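You operate a simulated robot arm through the tools that you are given. There is no shell and no other tool. Be economical: measure what you need, move in short steps, check, and stop when the job is done.

The job below is to be done with a simulated robot arm. You get a single attempt, and the scene is never put back.

Task
Put the orange lamp with a white shade in the white basket.

The check looks at the end state, three seconds after you hand in, the way a careful person would. Anything else that was tipped, shoved, dropped, spilled or broken makes it a failure.

Robot
A 7-joint arm with a two-finger parallel gripper, fixed in place. Base frame: the origin is at the foot of the arm, x ahead of it, y to its left, z up; the work surface is at about z = 0. Lengths are in mm, angles in degrees, forces in N, time in s.
With the tool pointing down near the work surface it reaches from about 240 to 620 mm from the base axis. Its first joint turns from -66.0 to 66.0 degrees. Payload 2.6 kg.
The tool frame sits at the grasp point between the pads (the TCP): z along the fingers, y along the line on which they close. The tips reach 30 mm beyond it. Largest opening 94 mm; finger width 28, thickness 10; the body of the gripper, 50 by 96 mm, starts 55 mm behind the TCP.
Orientation is that of the tool frame in the base frame, as a unit quaternion [w, x, y, z]. With the fingers straight down and closing along the base's y, the tool's x points along the base's -x, its y along +y and its z along -z.

Tools
- The arm moves only by the tool move_arm. Its argument "plan" is one flat list of numbers, 5 for each row, row after row: the finger opening in mm, from 0 to 94, then the shift along the tool's x, y, z in mm, then the turn about the tool's z in degrees. In form: [grip, dx, dy, dz, yaw, grip, dx, dy, dz, yaw, ...]. A call has 1 to 8 rows; each row is the pose to reach, as a shift and turn from the pose commanded when the call began, along the tool's axes at that moment. Rows are played at 5 a second. More than 50 mm and 8.6 degrees between two rows, or a gripper value outside its range, and nothing of the call is played. A pose out of reach is approached as far as the arm can. The call stops where the force on the tool passes 40 N (or 10 N more than at its start, if that is more) or the arm is blocked; 0.2 s more then pass. The fingers move at their own pace (about 72 mm/s each) and stop on an object; they squeeze with about 28 N. The grip force told is the motor's: it shows also when the fingers shut on nothing. Time passes only in rows, and 0.2 s behind the last, so rows that repeat a pose let the fingers close. It gives the time, the measured TCP pose, the force on the tool (base axes), the opening and the grip force at its end, in the units of the frame above (readings bear some noise).
- Cameras (640 x 400 px; columns grow to the right, rows downward): "scene" is fixed at [35.5, 430, 564.6]; the picture's right is [-0.78, -0.63, 0.00], its down [-0.36, 0.45, -0.82] and it looks along [0.52, -0.64, -0.57] (base axes); focal length 275 px, centre (320, 200). "wrist" rides on the gripper at [76, 14, -103] in the tool frame; the picture's right is [-0.18, 0.98, 0.00], its down [-0.75, -0.14, -0.64] and it looks along [-0.63, -0.12, 0.77] (tool axes); focal length 243 px, centre (320, 200). There is no depth. A picture from a camera that has moved, and an enlarged one, comes with that camera's place and axes in the base frame and with its lens.
- capture(camera): a new picture of that camera. The clock stands still meanwhile.
- close_up(camera, box): a new picture of the part [left, top, right, bottom] of that camera's present view, enlarged. The clock stands still meanwhile.
- finish_job(): hands the job in; it is judged then, once.

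Work in short steps. Places have to be worked out from the pictures, the camera data and where the tool is seen: move nearer, look again, correct. Check each grasp and each placing, and mend what went wrong. You have 90 turns and 46 pictures in all, those below and enlarged ones among them. Open the gripper and draw the arm clear of the work before you hand the job in, unless the task says otherwise; then end with one line.

The tools are called after "Request:" as name(argument=value, ...) on one line, values as JSON. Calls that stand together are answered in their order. move_arm: Moves the arm, as the interface text tells. Its arguments: {"type":"object","properties":{"plan":{"type":"array"}},"required":["plan"]} The other tools are called the same way: capture (camera) takes a picture; close_up (camera, box) takes an enlarged picture of a part of a camera's view; finish_job () hands the job in.

At the start:

```text
t: 0.0
eef_pos: [345.1, -109.9, 409.6]
orientation: [0.0, 0.0, 1.0, -0.001]
wrist_force: [0.5, -0.1, -0.8]
finger_gap: 93.8
grasp_force: 0.0
```

scene: 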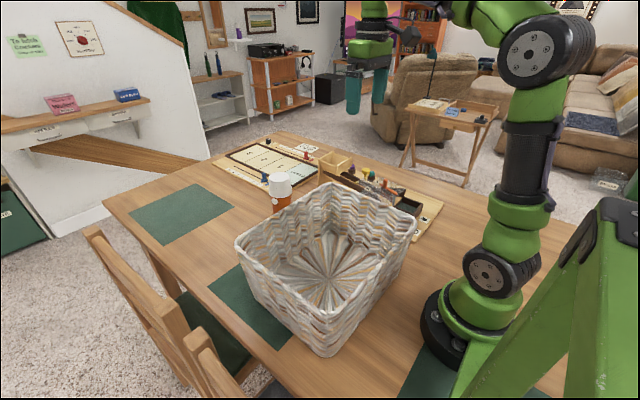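
wrist: 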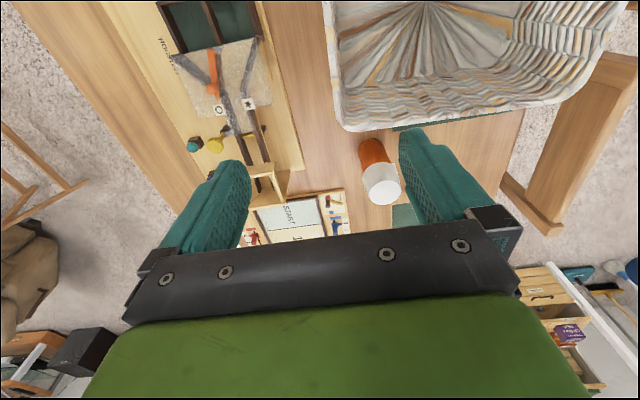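

The lamp seems to be the small orange and white object just beyond the basket. I look closer in both views.

Request:
close_up(camera="scene", box=[200, 130, 440, 280])

Request:
close_up(camera="wrist", box=[240, 80, 480, 240])

```text
2.67 times, centred on (320, 205) of scene
camera zoom: at [35.5, 430.0, 564.6], right [-0.78, -0.63, 0.0], down [-0.36, 0.45, -0.82], along [0.52, -0.64, -0.57], focal length 734 px, centre (320, 187)
```

zoom: 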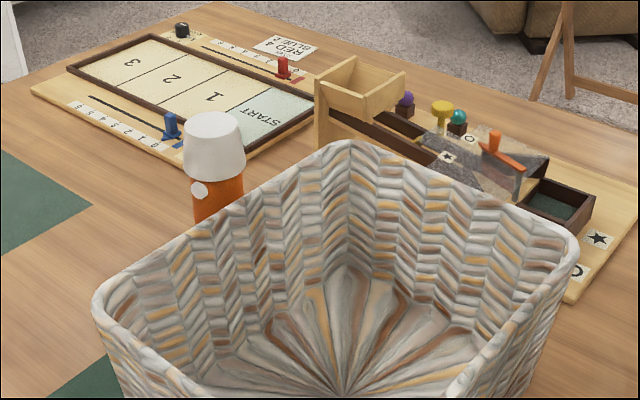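

```text
2.50 times, centred on (360, 160) of wrist
camera zoom: at [268.0, -97.0, 513.0], right [0.18, 0.98, 0.0], down [0.75, -0.14, 0.64], along [0.63, -0.12, -0.77], focal length 606 px, centre (220, 300)
```

zoom: 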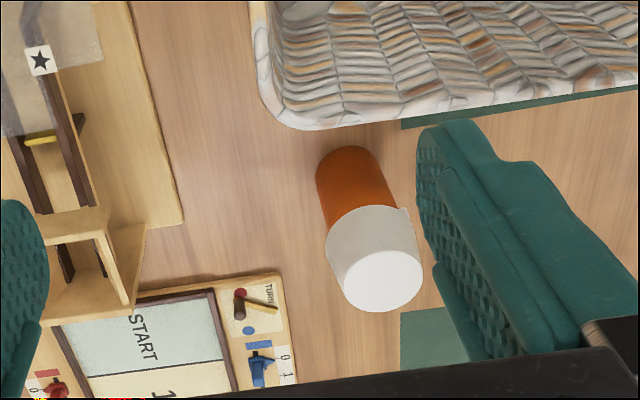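

I judge the lamp to stand at about (560, -33), about 160 high with a shade about 70 wide. The basket spans x 190–445 and y -115–205, with its rim near 150. I move near the lamp, staying high, and look again.

Request:
move_arm(plan=[94, -35, 16, 20, 0, 94, -70, 32, 40, 0, 94, -105, 48, 60, 0, 94, -140, 64, 80, 0, 94, -165, 77, 90, 0, 94, -165, 77, 90, 0])

Request:
capture(camera="wrist")

Request:
capture(camera="scene")

```text
t: 1.4
eef_pos: [508.3, -33.0, 320.0]
orientation: [0.0, 0.002, 1.0, 0.001]
wrist_force: [-0.2, 0.3, 0.0]
finger_gap: 94.0
grasp_force: 0.1
```

```text
41 pictures are left
camera wrist: at [431.8, -19.4, 423.0], right [0.19, 0.98, 0.0], down [0.75, -0.14, 0.64], along [0.63, -0.12, -0.77], focal length 243 px, centre (320, 200)
```

wrist: 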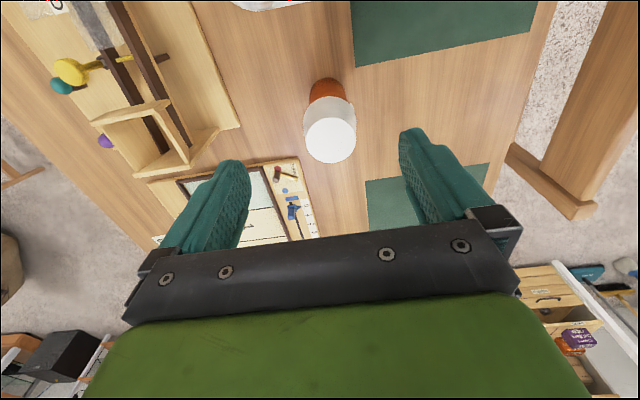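

```text
40 pictures are left
```

scene: 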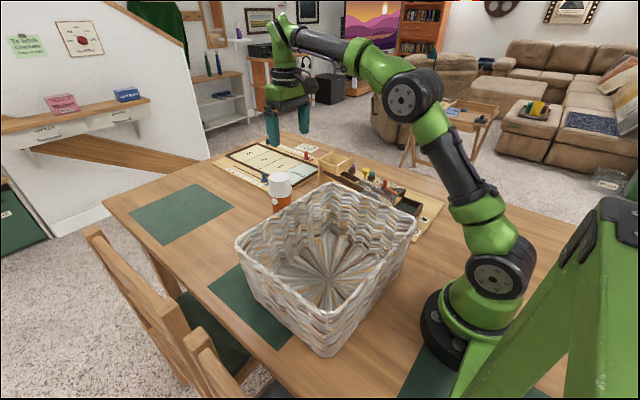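

Triangulating the two wrist views puts the shade's top at about (567, -33, 150–165). I move over it with the tips at z ≈ 195 and look.

Request:
move_arm(plan=[94, -30, 0, 10, 0, 94, -56, 0, 35, 0, 94, -56, 0, 70, 0, 94, -56, 0, 95, 0, 94, -56, 0, 95, 0])

Request:
capture(camera="wrist")

Request:
close_up(camera="scene", box=[200, 90, 400, 215])

```text
t: 2.6
eef_pos: [564.8, -33.0, 224.8]
orientation: [0.0, 0.001, 1.0, 0.001]
wrist_force: [-0.4, 0.3, 1.0]
finger_gap: 93.9
grasp_force: 0.2
out of reach, approached as far as the arm can: row 2
```

```text
39 pictures are left
camera wrist: at [488.6, -19.9, 327.3], right [0.19, 0.98, 0.0], down [0.75, -0.14, 0.64], along [0.63, -0.12, -0.77], focal length 243 px, centre (320, 200)
```

wrist: 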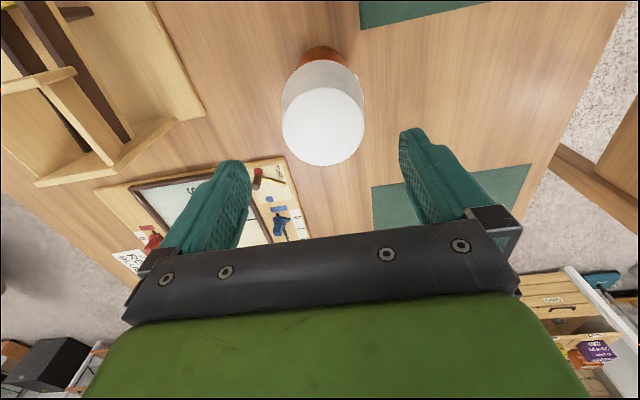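

```text
3.20 times, centred on (300, 152) of scene
camera zoom: at [35.5, 430.0, 564.6], right [-0.78, -0.63, 0.0], down [-0.36, 0.45, -0.82], along [0.52, -0.64, -0.57], focal length 880 px, centre (384, 352)
```

zoom: 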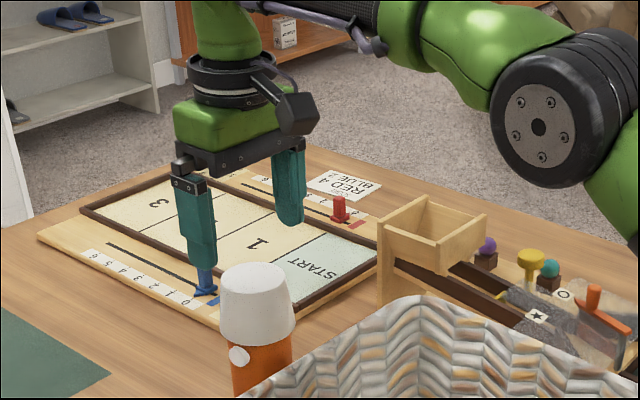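

The shade's centre works out at about (561, -32.5), top near 155. A small switch knob sits on its +y side, where a finger would land, so I turn the gripper 45° to close clear of it and centre the tool.

Request:
move_arm(plan=[94, 5, 0, 0, 7.5, 94, 5, 0, 0, 15, 94, 5, 0, 0, 22.5, 94, 5, 0, 0, 30, 94, 5, 0, 0, 37.5, 94, 5, 0, 0, 45, 94, 5, 0, 0, 45])

Request:
capture(camera="wrist")

Request:
close_up(camera="scene", box=[200, 90, 400, 215])

```text
t: 4.2
eef_pos: [559.7, -34.2, 224.0]
orientation: [0.001, 0.384, 0.923, 0.0]
wrist_force: [0.2, -0.4, -0.5]
finger_gap: 93.9
grasp_force: 0.1
```

```text
37 pictures are left
camera wrist: at [516.5, 29.8, 328.0], right [0.83, 0.56, 0.0], down [0.43, -0.63, 0.64], along [0.36, -0.53, -0.77], focal length 243 px, centre (320, 200)
```

wrist: 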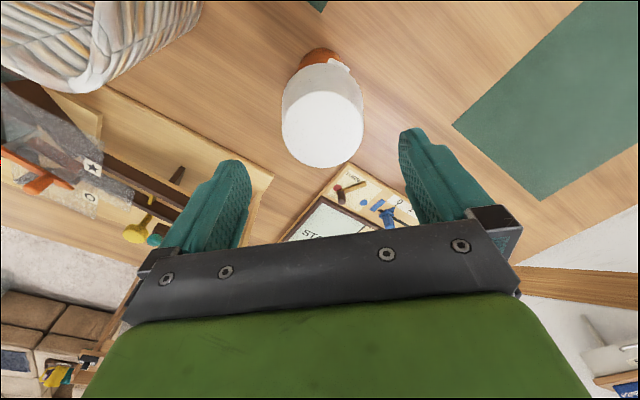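

```text
3.20 times, centred on (300, 152) of scene
camera zoom: at [35.5, 430.0, 564.6], right [-0.78, -0.63, 0.0], down [-0.36, 0.45, -0.82], along [0.52, -0.64, -0.57], focal length 880 px, centre (384, 352)
```

zoom: 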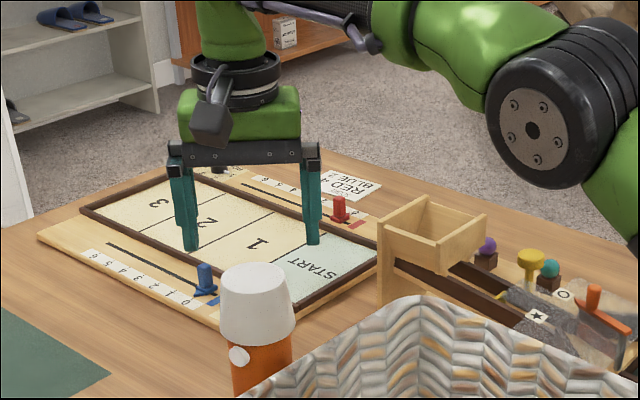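

The lamp is now centred between the fingers within a couple of mm, with the knob clear. I descend straight to TCP z ≈ 118, and the force stop guards the move.

Request:
move_arm(plan=[94, 1, 1, 25, 0, 94, 1, 1, 50, 0, 94, 1, 1, 75, 0, 94, 1, 1, 92, 0, 94, 1, 1, 107, 0, 94, 1, 1, 107, 0])

Request:
close_up(camera="scene", box=[200, 90, 400, 215])

Request:
capture(camera="wrist")

```text
t: 5.6
eef_pos: [559.9, -31.0, 119.3]
orientation: [0.0, 0.383, 0.924, 0.0]
wrist_force: [0.1, -0.2, -0.2]
finger_gap: 94.1
grasp_force: 0.0
```

```text
3.20 times, centred on (300, 152) of scene
camera zoom: at [35.5, 430.0, 564.6], right [-0.78, -0.63, 0.0], down [-0.36, 0.45, -0.82], along [0.52, -0.64, -0.57], focal length 880 px, centre (384, 352)
```

zoom: 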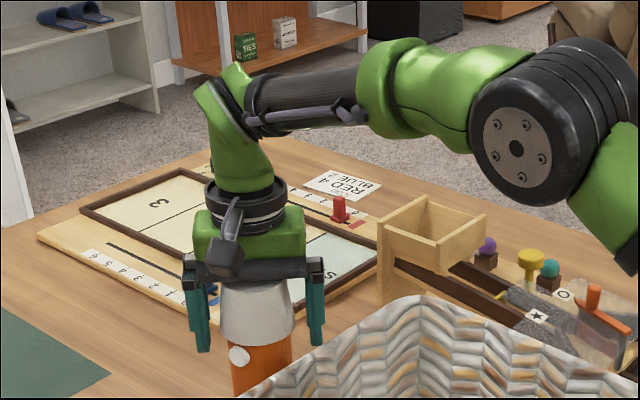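

```text
34 pictures are left
camera wrist: at [516.7, 31.6, 221.6], right [0.83, 0.56, 0.0], down [0.43, -0.63, 0.64], along [0.36, -0.53, -0.77], focal length 243 px, centre (320, 200)
```

wrist: 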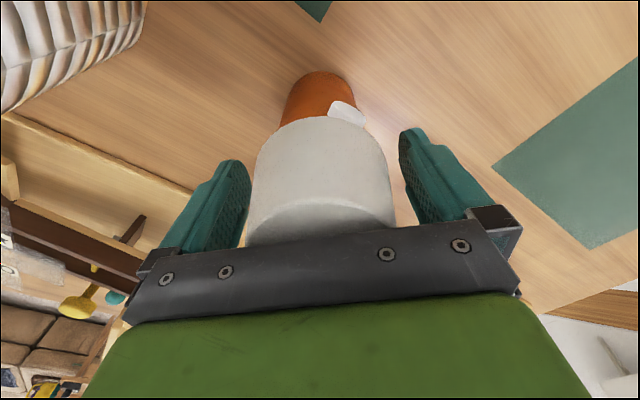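

The fingers straddle the shade with no contact and the tips reach just below its rim. I close on it now.

Request:
move_arm(plan=[80, 0, 0, 0, 0, 70, 0, 0, 0, 0, 60, 0, 0, 0, 0, 50, 0, 0, 0, 0, 40, 0, 0, 0, 0, 40, 0, 0, 0, 0, 40, 0, 0, 0, 0])

Request:
capture(camera="wrist")

```text
t: 7.2
eef_pos: [559.3, -32.1, 119.5]
orientation: [0.0, 0.384, 0.923, 0.0]
wrist_force: [0.3, 0.5, 1.5]
finger_gap: 70.7
grasp_force: 28.0
```

```text
33 pictures are left
camera wrist: at [516.7, 31.6, 221.9], right [0.83, 0.56, 0.0], down [0.43, -0.63, 0.64], along [0.36, -0.53, -0.77], focal length 243 px, centre (320, 200)
```

wrist: 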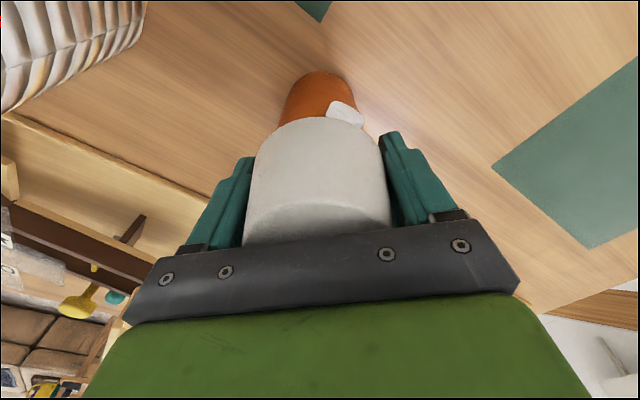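

The fingers hold it at 70.7 mm with 28 N. I lift 20 mm and check that the lamp comes along.

Request:
move_arm(plan=[40, 0, 0, -5, 0, 40, 0, 0, -10, 0, 40, 0, 0, -20, 0, 40, 0, 0, -20, 0])

Request:
capture(camera="wrist")

Request:
close_up(camera="scene", box=[200, 90, 400, 215])

```text
t: 8.2
eef_pos: [559.9, -32.2, 137.9]
orientation: [0.0, 0.384, 0.923, 0.0]
wrist_force: [-1.2, -0.2, -2.9]
finger_gap: 70.7
grasp_force: 27.8
```

```text
32 pictures are left
camera wrist: at [516.5, 30.7, 241.2], right [0.83, 0.56, 0.0], down [0.43, -0.63, 0.64], along [0.36, -0.53, -0.77], focal length 243 px, centre (320, 200)
```

wrist: 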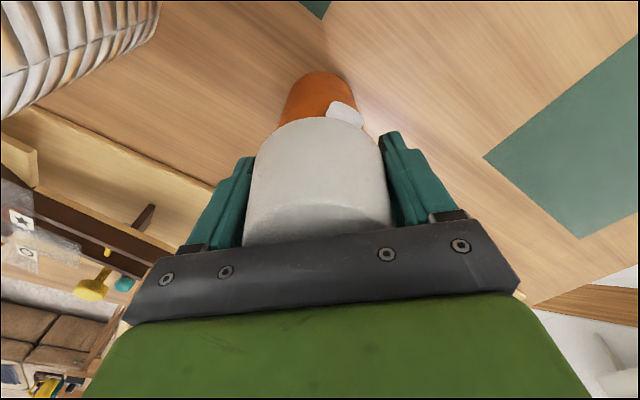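

```text
3.20 times, centred on (300, 152) of scene
camera zoom: at [35.5, 430.0, 564.6], right [-0.78, -0.63, 0.0], down [-0.36, 0.45, -0.82], along [0.52, -0.64, -0.57], focal length 880 px, centre (384, 352)
```

zoom: 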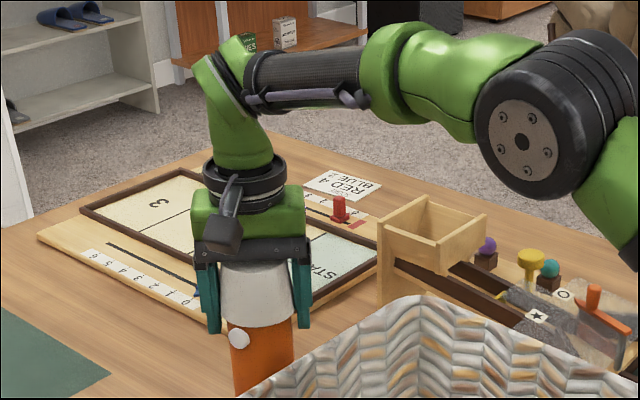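

The lamp hangs straight in the grip, weighing about 0.3 kg. I raise it to about z 315 so its base clears the rim, drawing back slightly to stay in reach.

Request:
move_arm(plan=[40, 0, 0, -30, 0, 40, 0, 0, -60, 0, 40, 4, -4, -90, 0, 40, 9, -9, -115, 0, 40, 14, -14, -140, 0, 40, 21, -21, -165, 0, 40, 28, -28, -185, 0, 40, 28, -28, -185, 0])

Request:
capture(camera="scene")

Request:
capture(camera="wrist")

```text
t: 10.0
eef_pos: [519.5, -31.7, 323.5]
orientation: [-0.001, 0.382, 0.924, 0.0]
wrist_force: [-0.3, -0.1, -3.1]
finger_gap: 70.5
grasp_force: 28.1
```

```text
30 pictures are left
```

scene: 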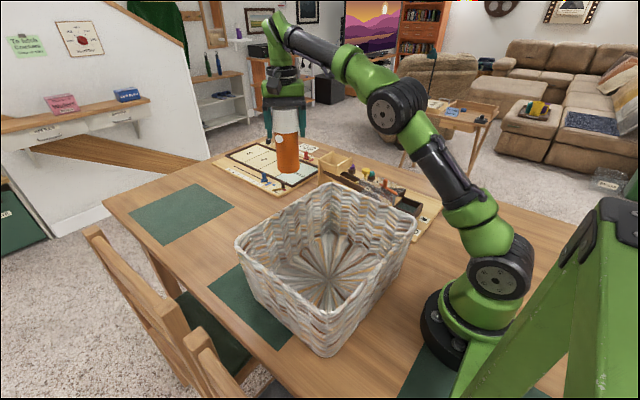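

```text
29 pictures are left
camera wrist: at [475.8, 30.7, 425.7], right [0.83, 0.56, 0.0], down [0.43, -0.63, 0.64], along [0.36, -0.53, -0.77], focal length 243 px, centre (320, 200)
```

wrist: 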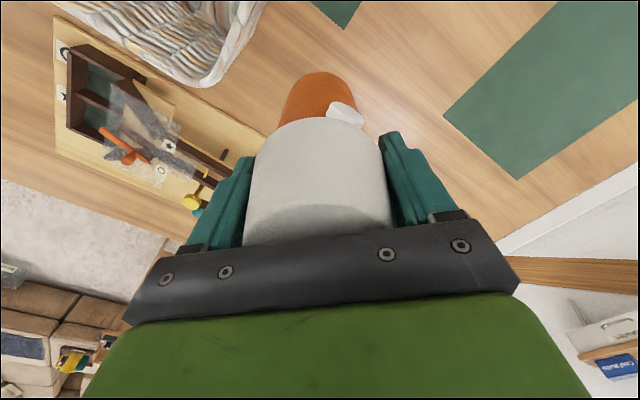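

The lamp's base is at z ≈ 205, well above the rim. I move over the basket's middle at about (316, 45) and look.

Request:
move_arm(plan=[40, 33, -15, 0, 0, 40, 66, -30, 0, 0, 40, 99, -45, 0, 0, 40, 132, -60, 0, 0, 40, 165, -75, 0, 0, 40, 198, -89, 0, 0, 40, 198, -89, 0, 0])

Request:
capture(camera="scene")

Request:
capture(camera="wrist")

```text
t: 11.6
eef_pos: [316.7, 44.2, 323.8]
orientation: [0.001, 0.383, 0.924, 0.0]
wrist_force: [1.0, -0.2, -2.4]
finger_gap: 70.7
grasp_force: 28.2
```

```text
28 pictures are left
```

scene: 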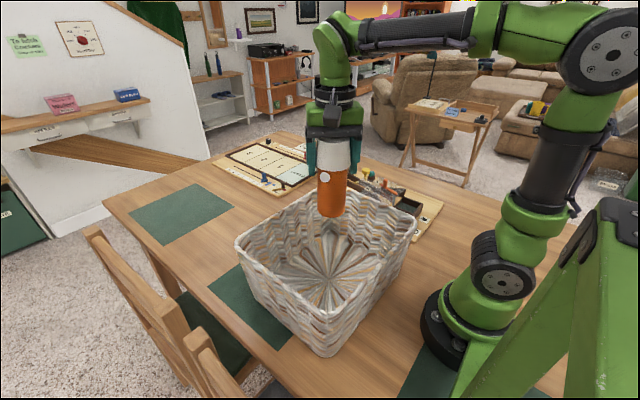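

```text
27 pictures are left
camera wrist: at [273.2, 108.0, 426.5], right [0.83, 0.56, 0.0], down [0.43, -0.63, 0.64], along [0.36, -0.53, -0.77], focal length 243 px, centre (320, 200)
```

wrist: 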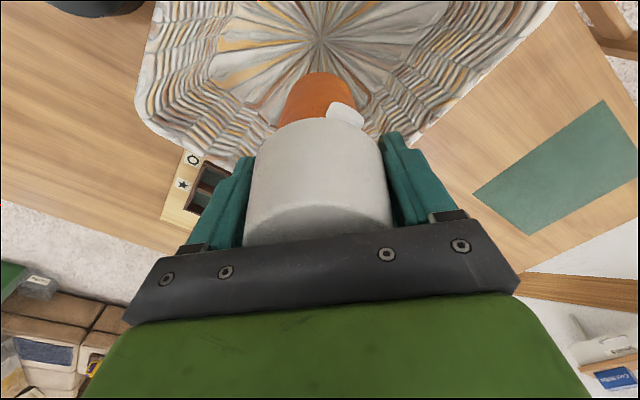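

The lamp is over the basket. The radial centre of the floor is at about (308, 60), so I shift there and descend most of the way.

Request:
move_arm(plan=[40, 14, 6, 20, 0, 40, 14, 6, 50, 0, 40, 14, 6, 80, 0, 40, 14, 6, 110, 0, 40, 14, 6, 135, 0, 40, 14, 6, 155, 0, 40, 14, 6, 170, 0, 40, 14, 6, 170, 0])

Request:
capture(camera="scene")

Request:
capture(camera="wrist")

```text
t: 13.4
eef_pos: [310.5, 59.9, 152.7]
orientation: [0.0, 0.384, 0.923, 0.0]
wrist_force: [1.2, -0.1, -2.8]
finger_gap: 70.7
grasp_force: 28.4
```

```text
26 pictures are left
```

scene: 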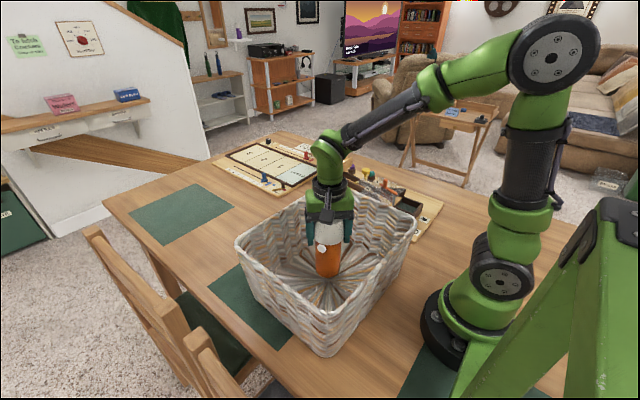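

```text
25 pictures are left
camera wrist: at [267.9, 123.0, 255.1], right [0.83, 0.56, 0.0], down [0.43, -0.63, 0.64], along [0.36, -0.53, -0.77], focal length 243 px, centre (320, 200)
```

wrist: 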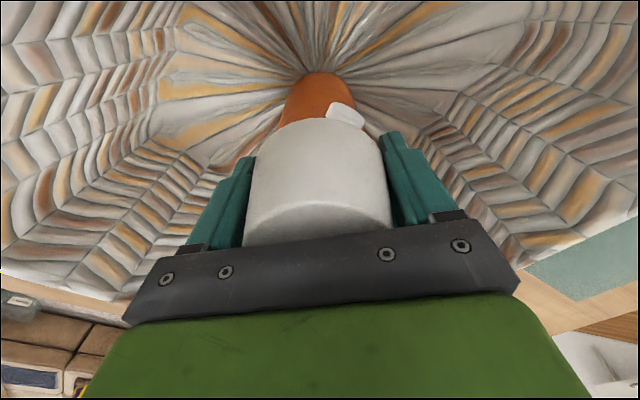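

It hangs inside the basket, clear of the walls, with its base about 30 mm above the floor. I lower it in small steps and watch the force.

Request:
move_arm(plan=[40, 0, 0, 4, 0, 40, 0, 0, 8, 0, 40, 0, 0, 11, 0, 40, 0, 0, 14, 0, 40, 0, 0, 16, 0, 40, 0, 0, 18, 0])

```text
t: 14.8
eef_pos: [311.9, 58.8, 134.9]
orientation: [-0.001, 0.384, 0.924, 0.0]
wrist_force: [1.1, -0.4, -3.2]
finger_gap: 70.7
grasp_force: 28.2
```

There is no contact yet, so I go on in finer steps.

Request:
move_arm(plan=[40, 0, 0, 1.5, 0, 40, 0, 0, 3, 0, 40, 0, 0, 4.5, 0, 40, 0, 0, 6, 0])

```text
t: 15.8
eef_pos: [312.5, 58.7, 128.9]
orientation: [0.0, 0.383, 0.924, -0.002]
wrist_force: [-0.1, 0.1, -2.7]
finger_gap: 70.6
grasp_force: 27.6
```

Still no contact, so I lower a few more mm.

Request:
move_arm(plan=[40, 0, 0, 1, 0, 40, 0, 0, 2, 0, 40, 0, 0, 3, 0, 40, 0, 0, 4, 0])

```text
t: 16.8
eef_pos: [312.0, 60.1, 126.0]
orientation: [0.001, 0.383, 0.924, 0.002]
wrist_force: [-7.4, 0.5, 28.6]
finger_gap: 71.1
grasp_force: 27.7
```

The base has touched the floor with about 28 N. I back off 1 mm to ease the force before opening.

Request:
move_arm(plan=[40, 0, 0, -0.7, 0, 40, 0, 0, -1.2, 0, 40, 0, 0, -1.2, 0])

```text
t: 17.6
eef_pos: [311.7, 58.5, 125.7]
orientation: [0.001, 0.382, 0.924, 0.0]
wrist_force: [2.8, 4.5, 9.8]
finger_gap: 70.8
grasp_force: 28.2
```

The force has eased to about 10 N, with the lamp resting on the floor. I open slowly.

Request:
move_arm(plan=[71, 0, 0, -0.5, 0, 74, 0, 0, -0.5, 0, 78, 0, 0, -0.5, 0, 84, 0, 0, -0.5, 0, 94, 0, 0, -0.5, 0, 94, 0, 0, -0.5, 0])

Request:
capture(camera="wrist")

Request:
capture(camera="scene")

```text
t: 19.0
eef_pos: [311.6, 58.9, 126.8]
orientation: [0.0, 0.384, 0.923, 0.0]
wrist_force: [0.1, -0.8, 0.0]
finger_gap: 93.8
grasp_force: 0.1
```

```text
24 pictures are left
camera wrist: at [268.2, 122.2, 229.6], right [0.83, 0.56, 0.0], down [0.43, -0.63, 0.64], along [0.36, -0.53, -0.77], focal length 243 px, centre (320, 200)
```

wrist: 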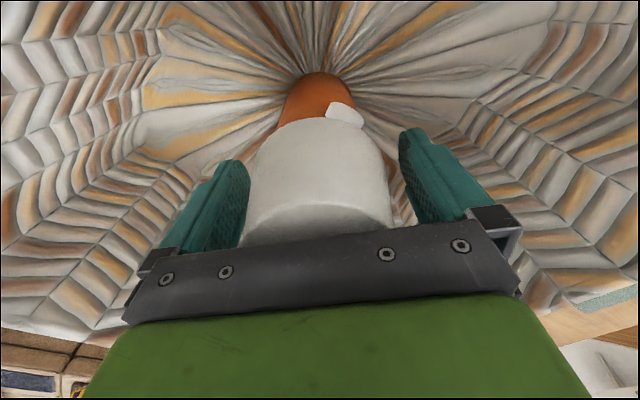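

```text
23 pictures are left
```

scene: 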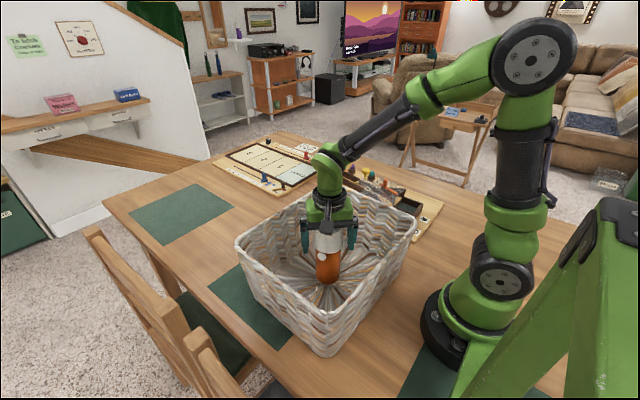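

The lamp is free and standing. I draw straight up.

Request:
move_arm(plan=[94, 0, 0, -15, 0, 94, 0, 0, -35, 0, 94, 0, 0, -65, 0, 94, 0, 0, -100, 0, 94, 0, 0, -140, 0, 94, 0, 0, -180, 0, 94, 0, 0, -220, 0, 94, 0, 0, -250, 0])

Request:
capture(camera="wrist")

Request:
capture(camera="scene")

```text
t: 20.8
eef_pos: [310.8, 57.9, 375.6]
orientation: [0.0, 0.383, 0.924, -0.001]
wrist_force: [0.6, 0.8, 0.3]
finger_gap: 94.1
grasp_force: 0.1
```

```text
22 pictures are left
camera wrist: at [267.5, 121.9, 479.3], right [0.83, 0.56, 0.0], down [0.43, -0.63, 0.64], along [0.36, -0.53, -0.77], focal length 243 px, centre (320, 200)
```

wrist: 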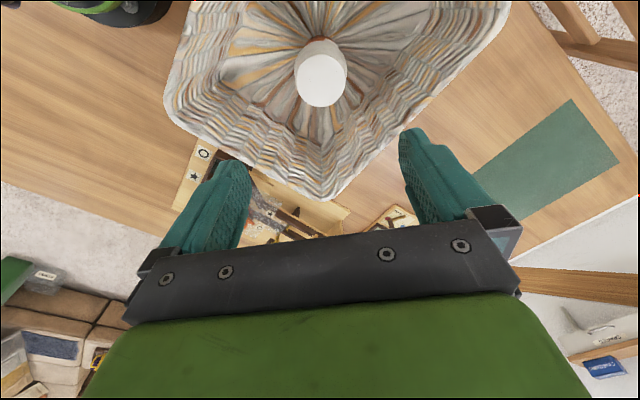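

```text
21 pictures are left
```

scene: 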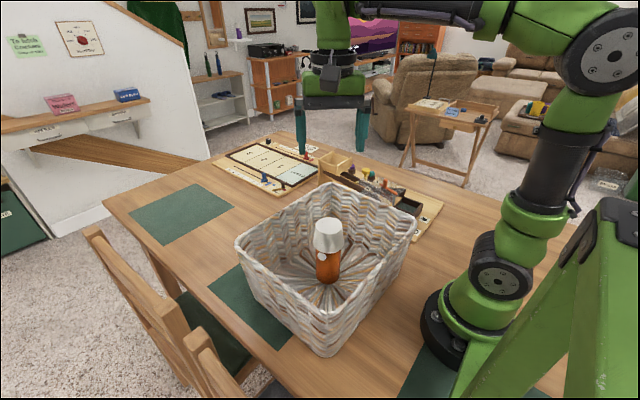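

The lamp stands upright in the middle of the basket. The basket and the other objects look unmoved, and the arm is clear with the gripper open, so I hand in.

Request:
finish_job()

```text
The job is handed in.
```

The orange lamp with the white shade is standing upright in the white basket, and nothing else looks to have been moved.
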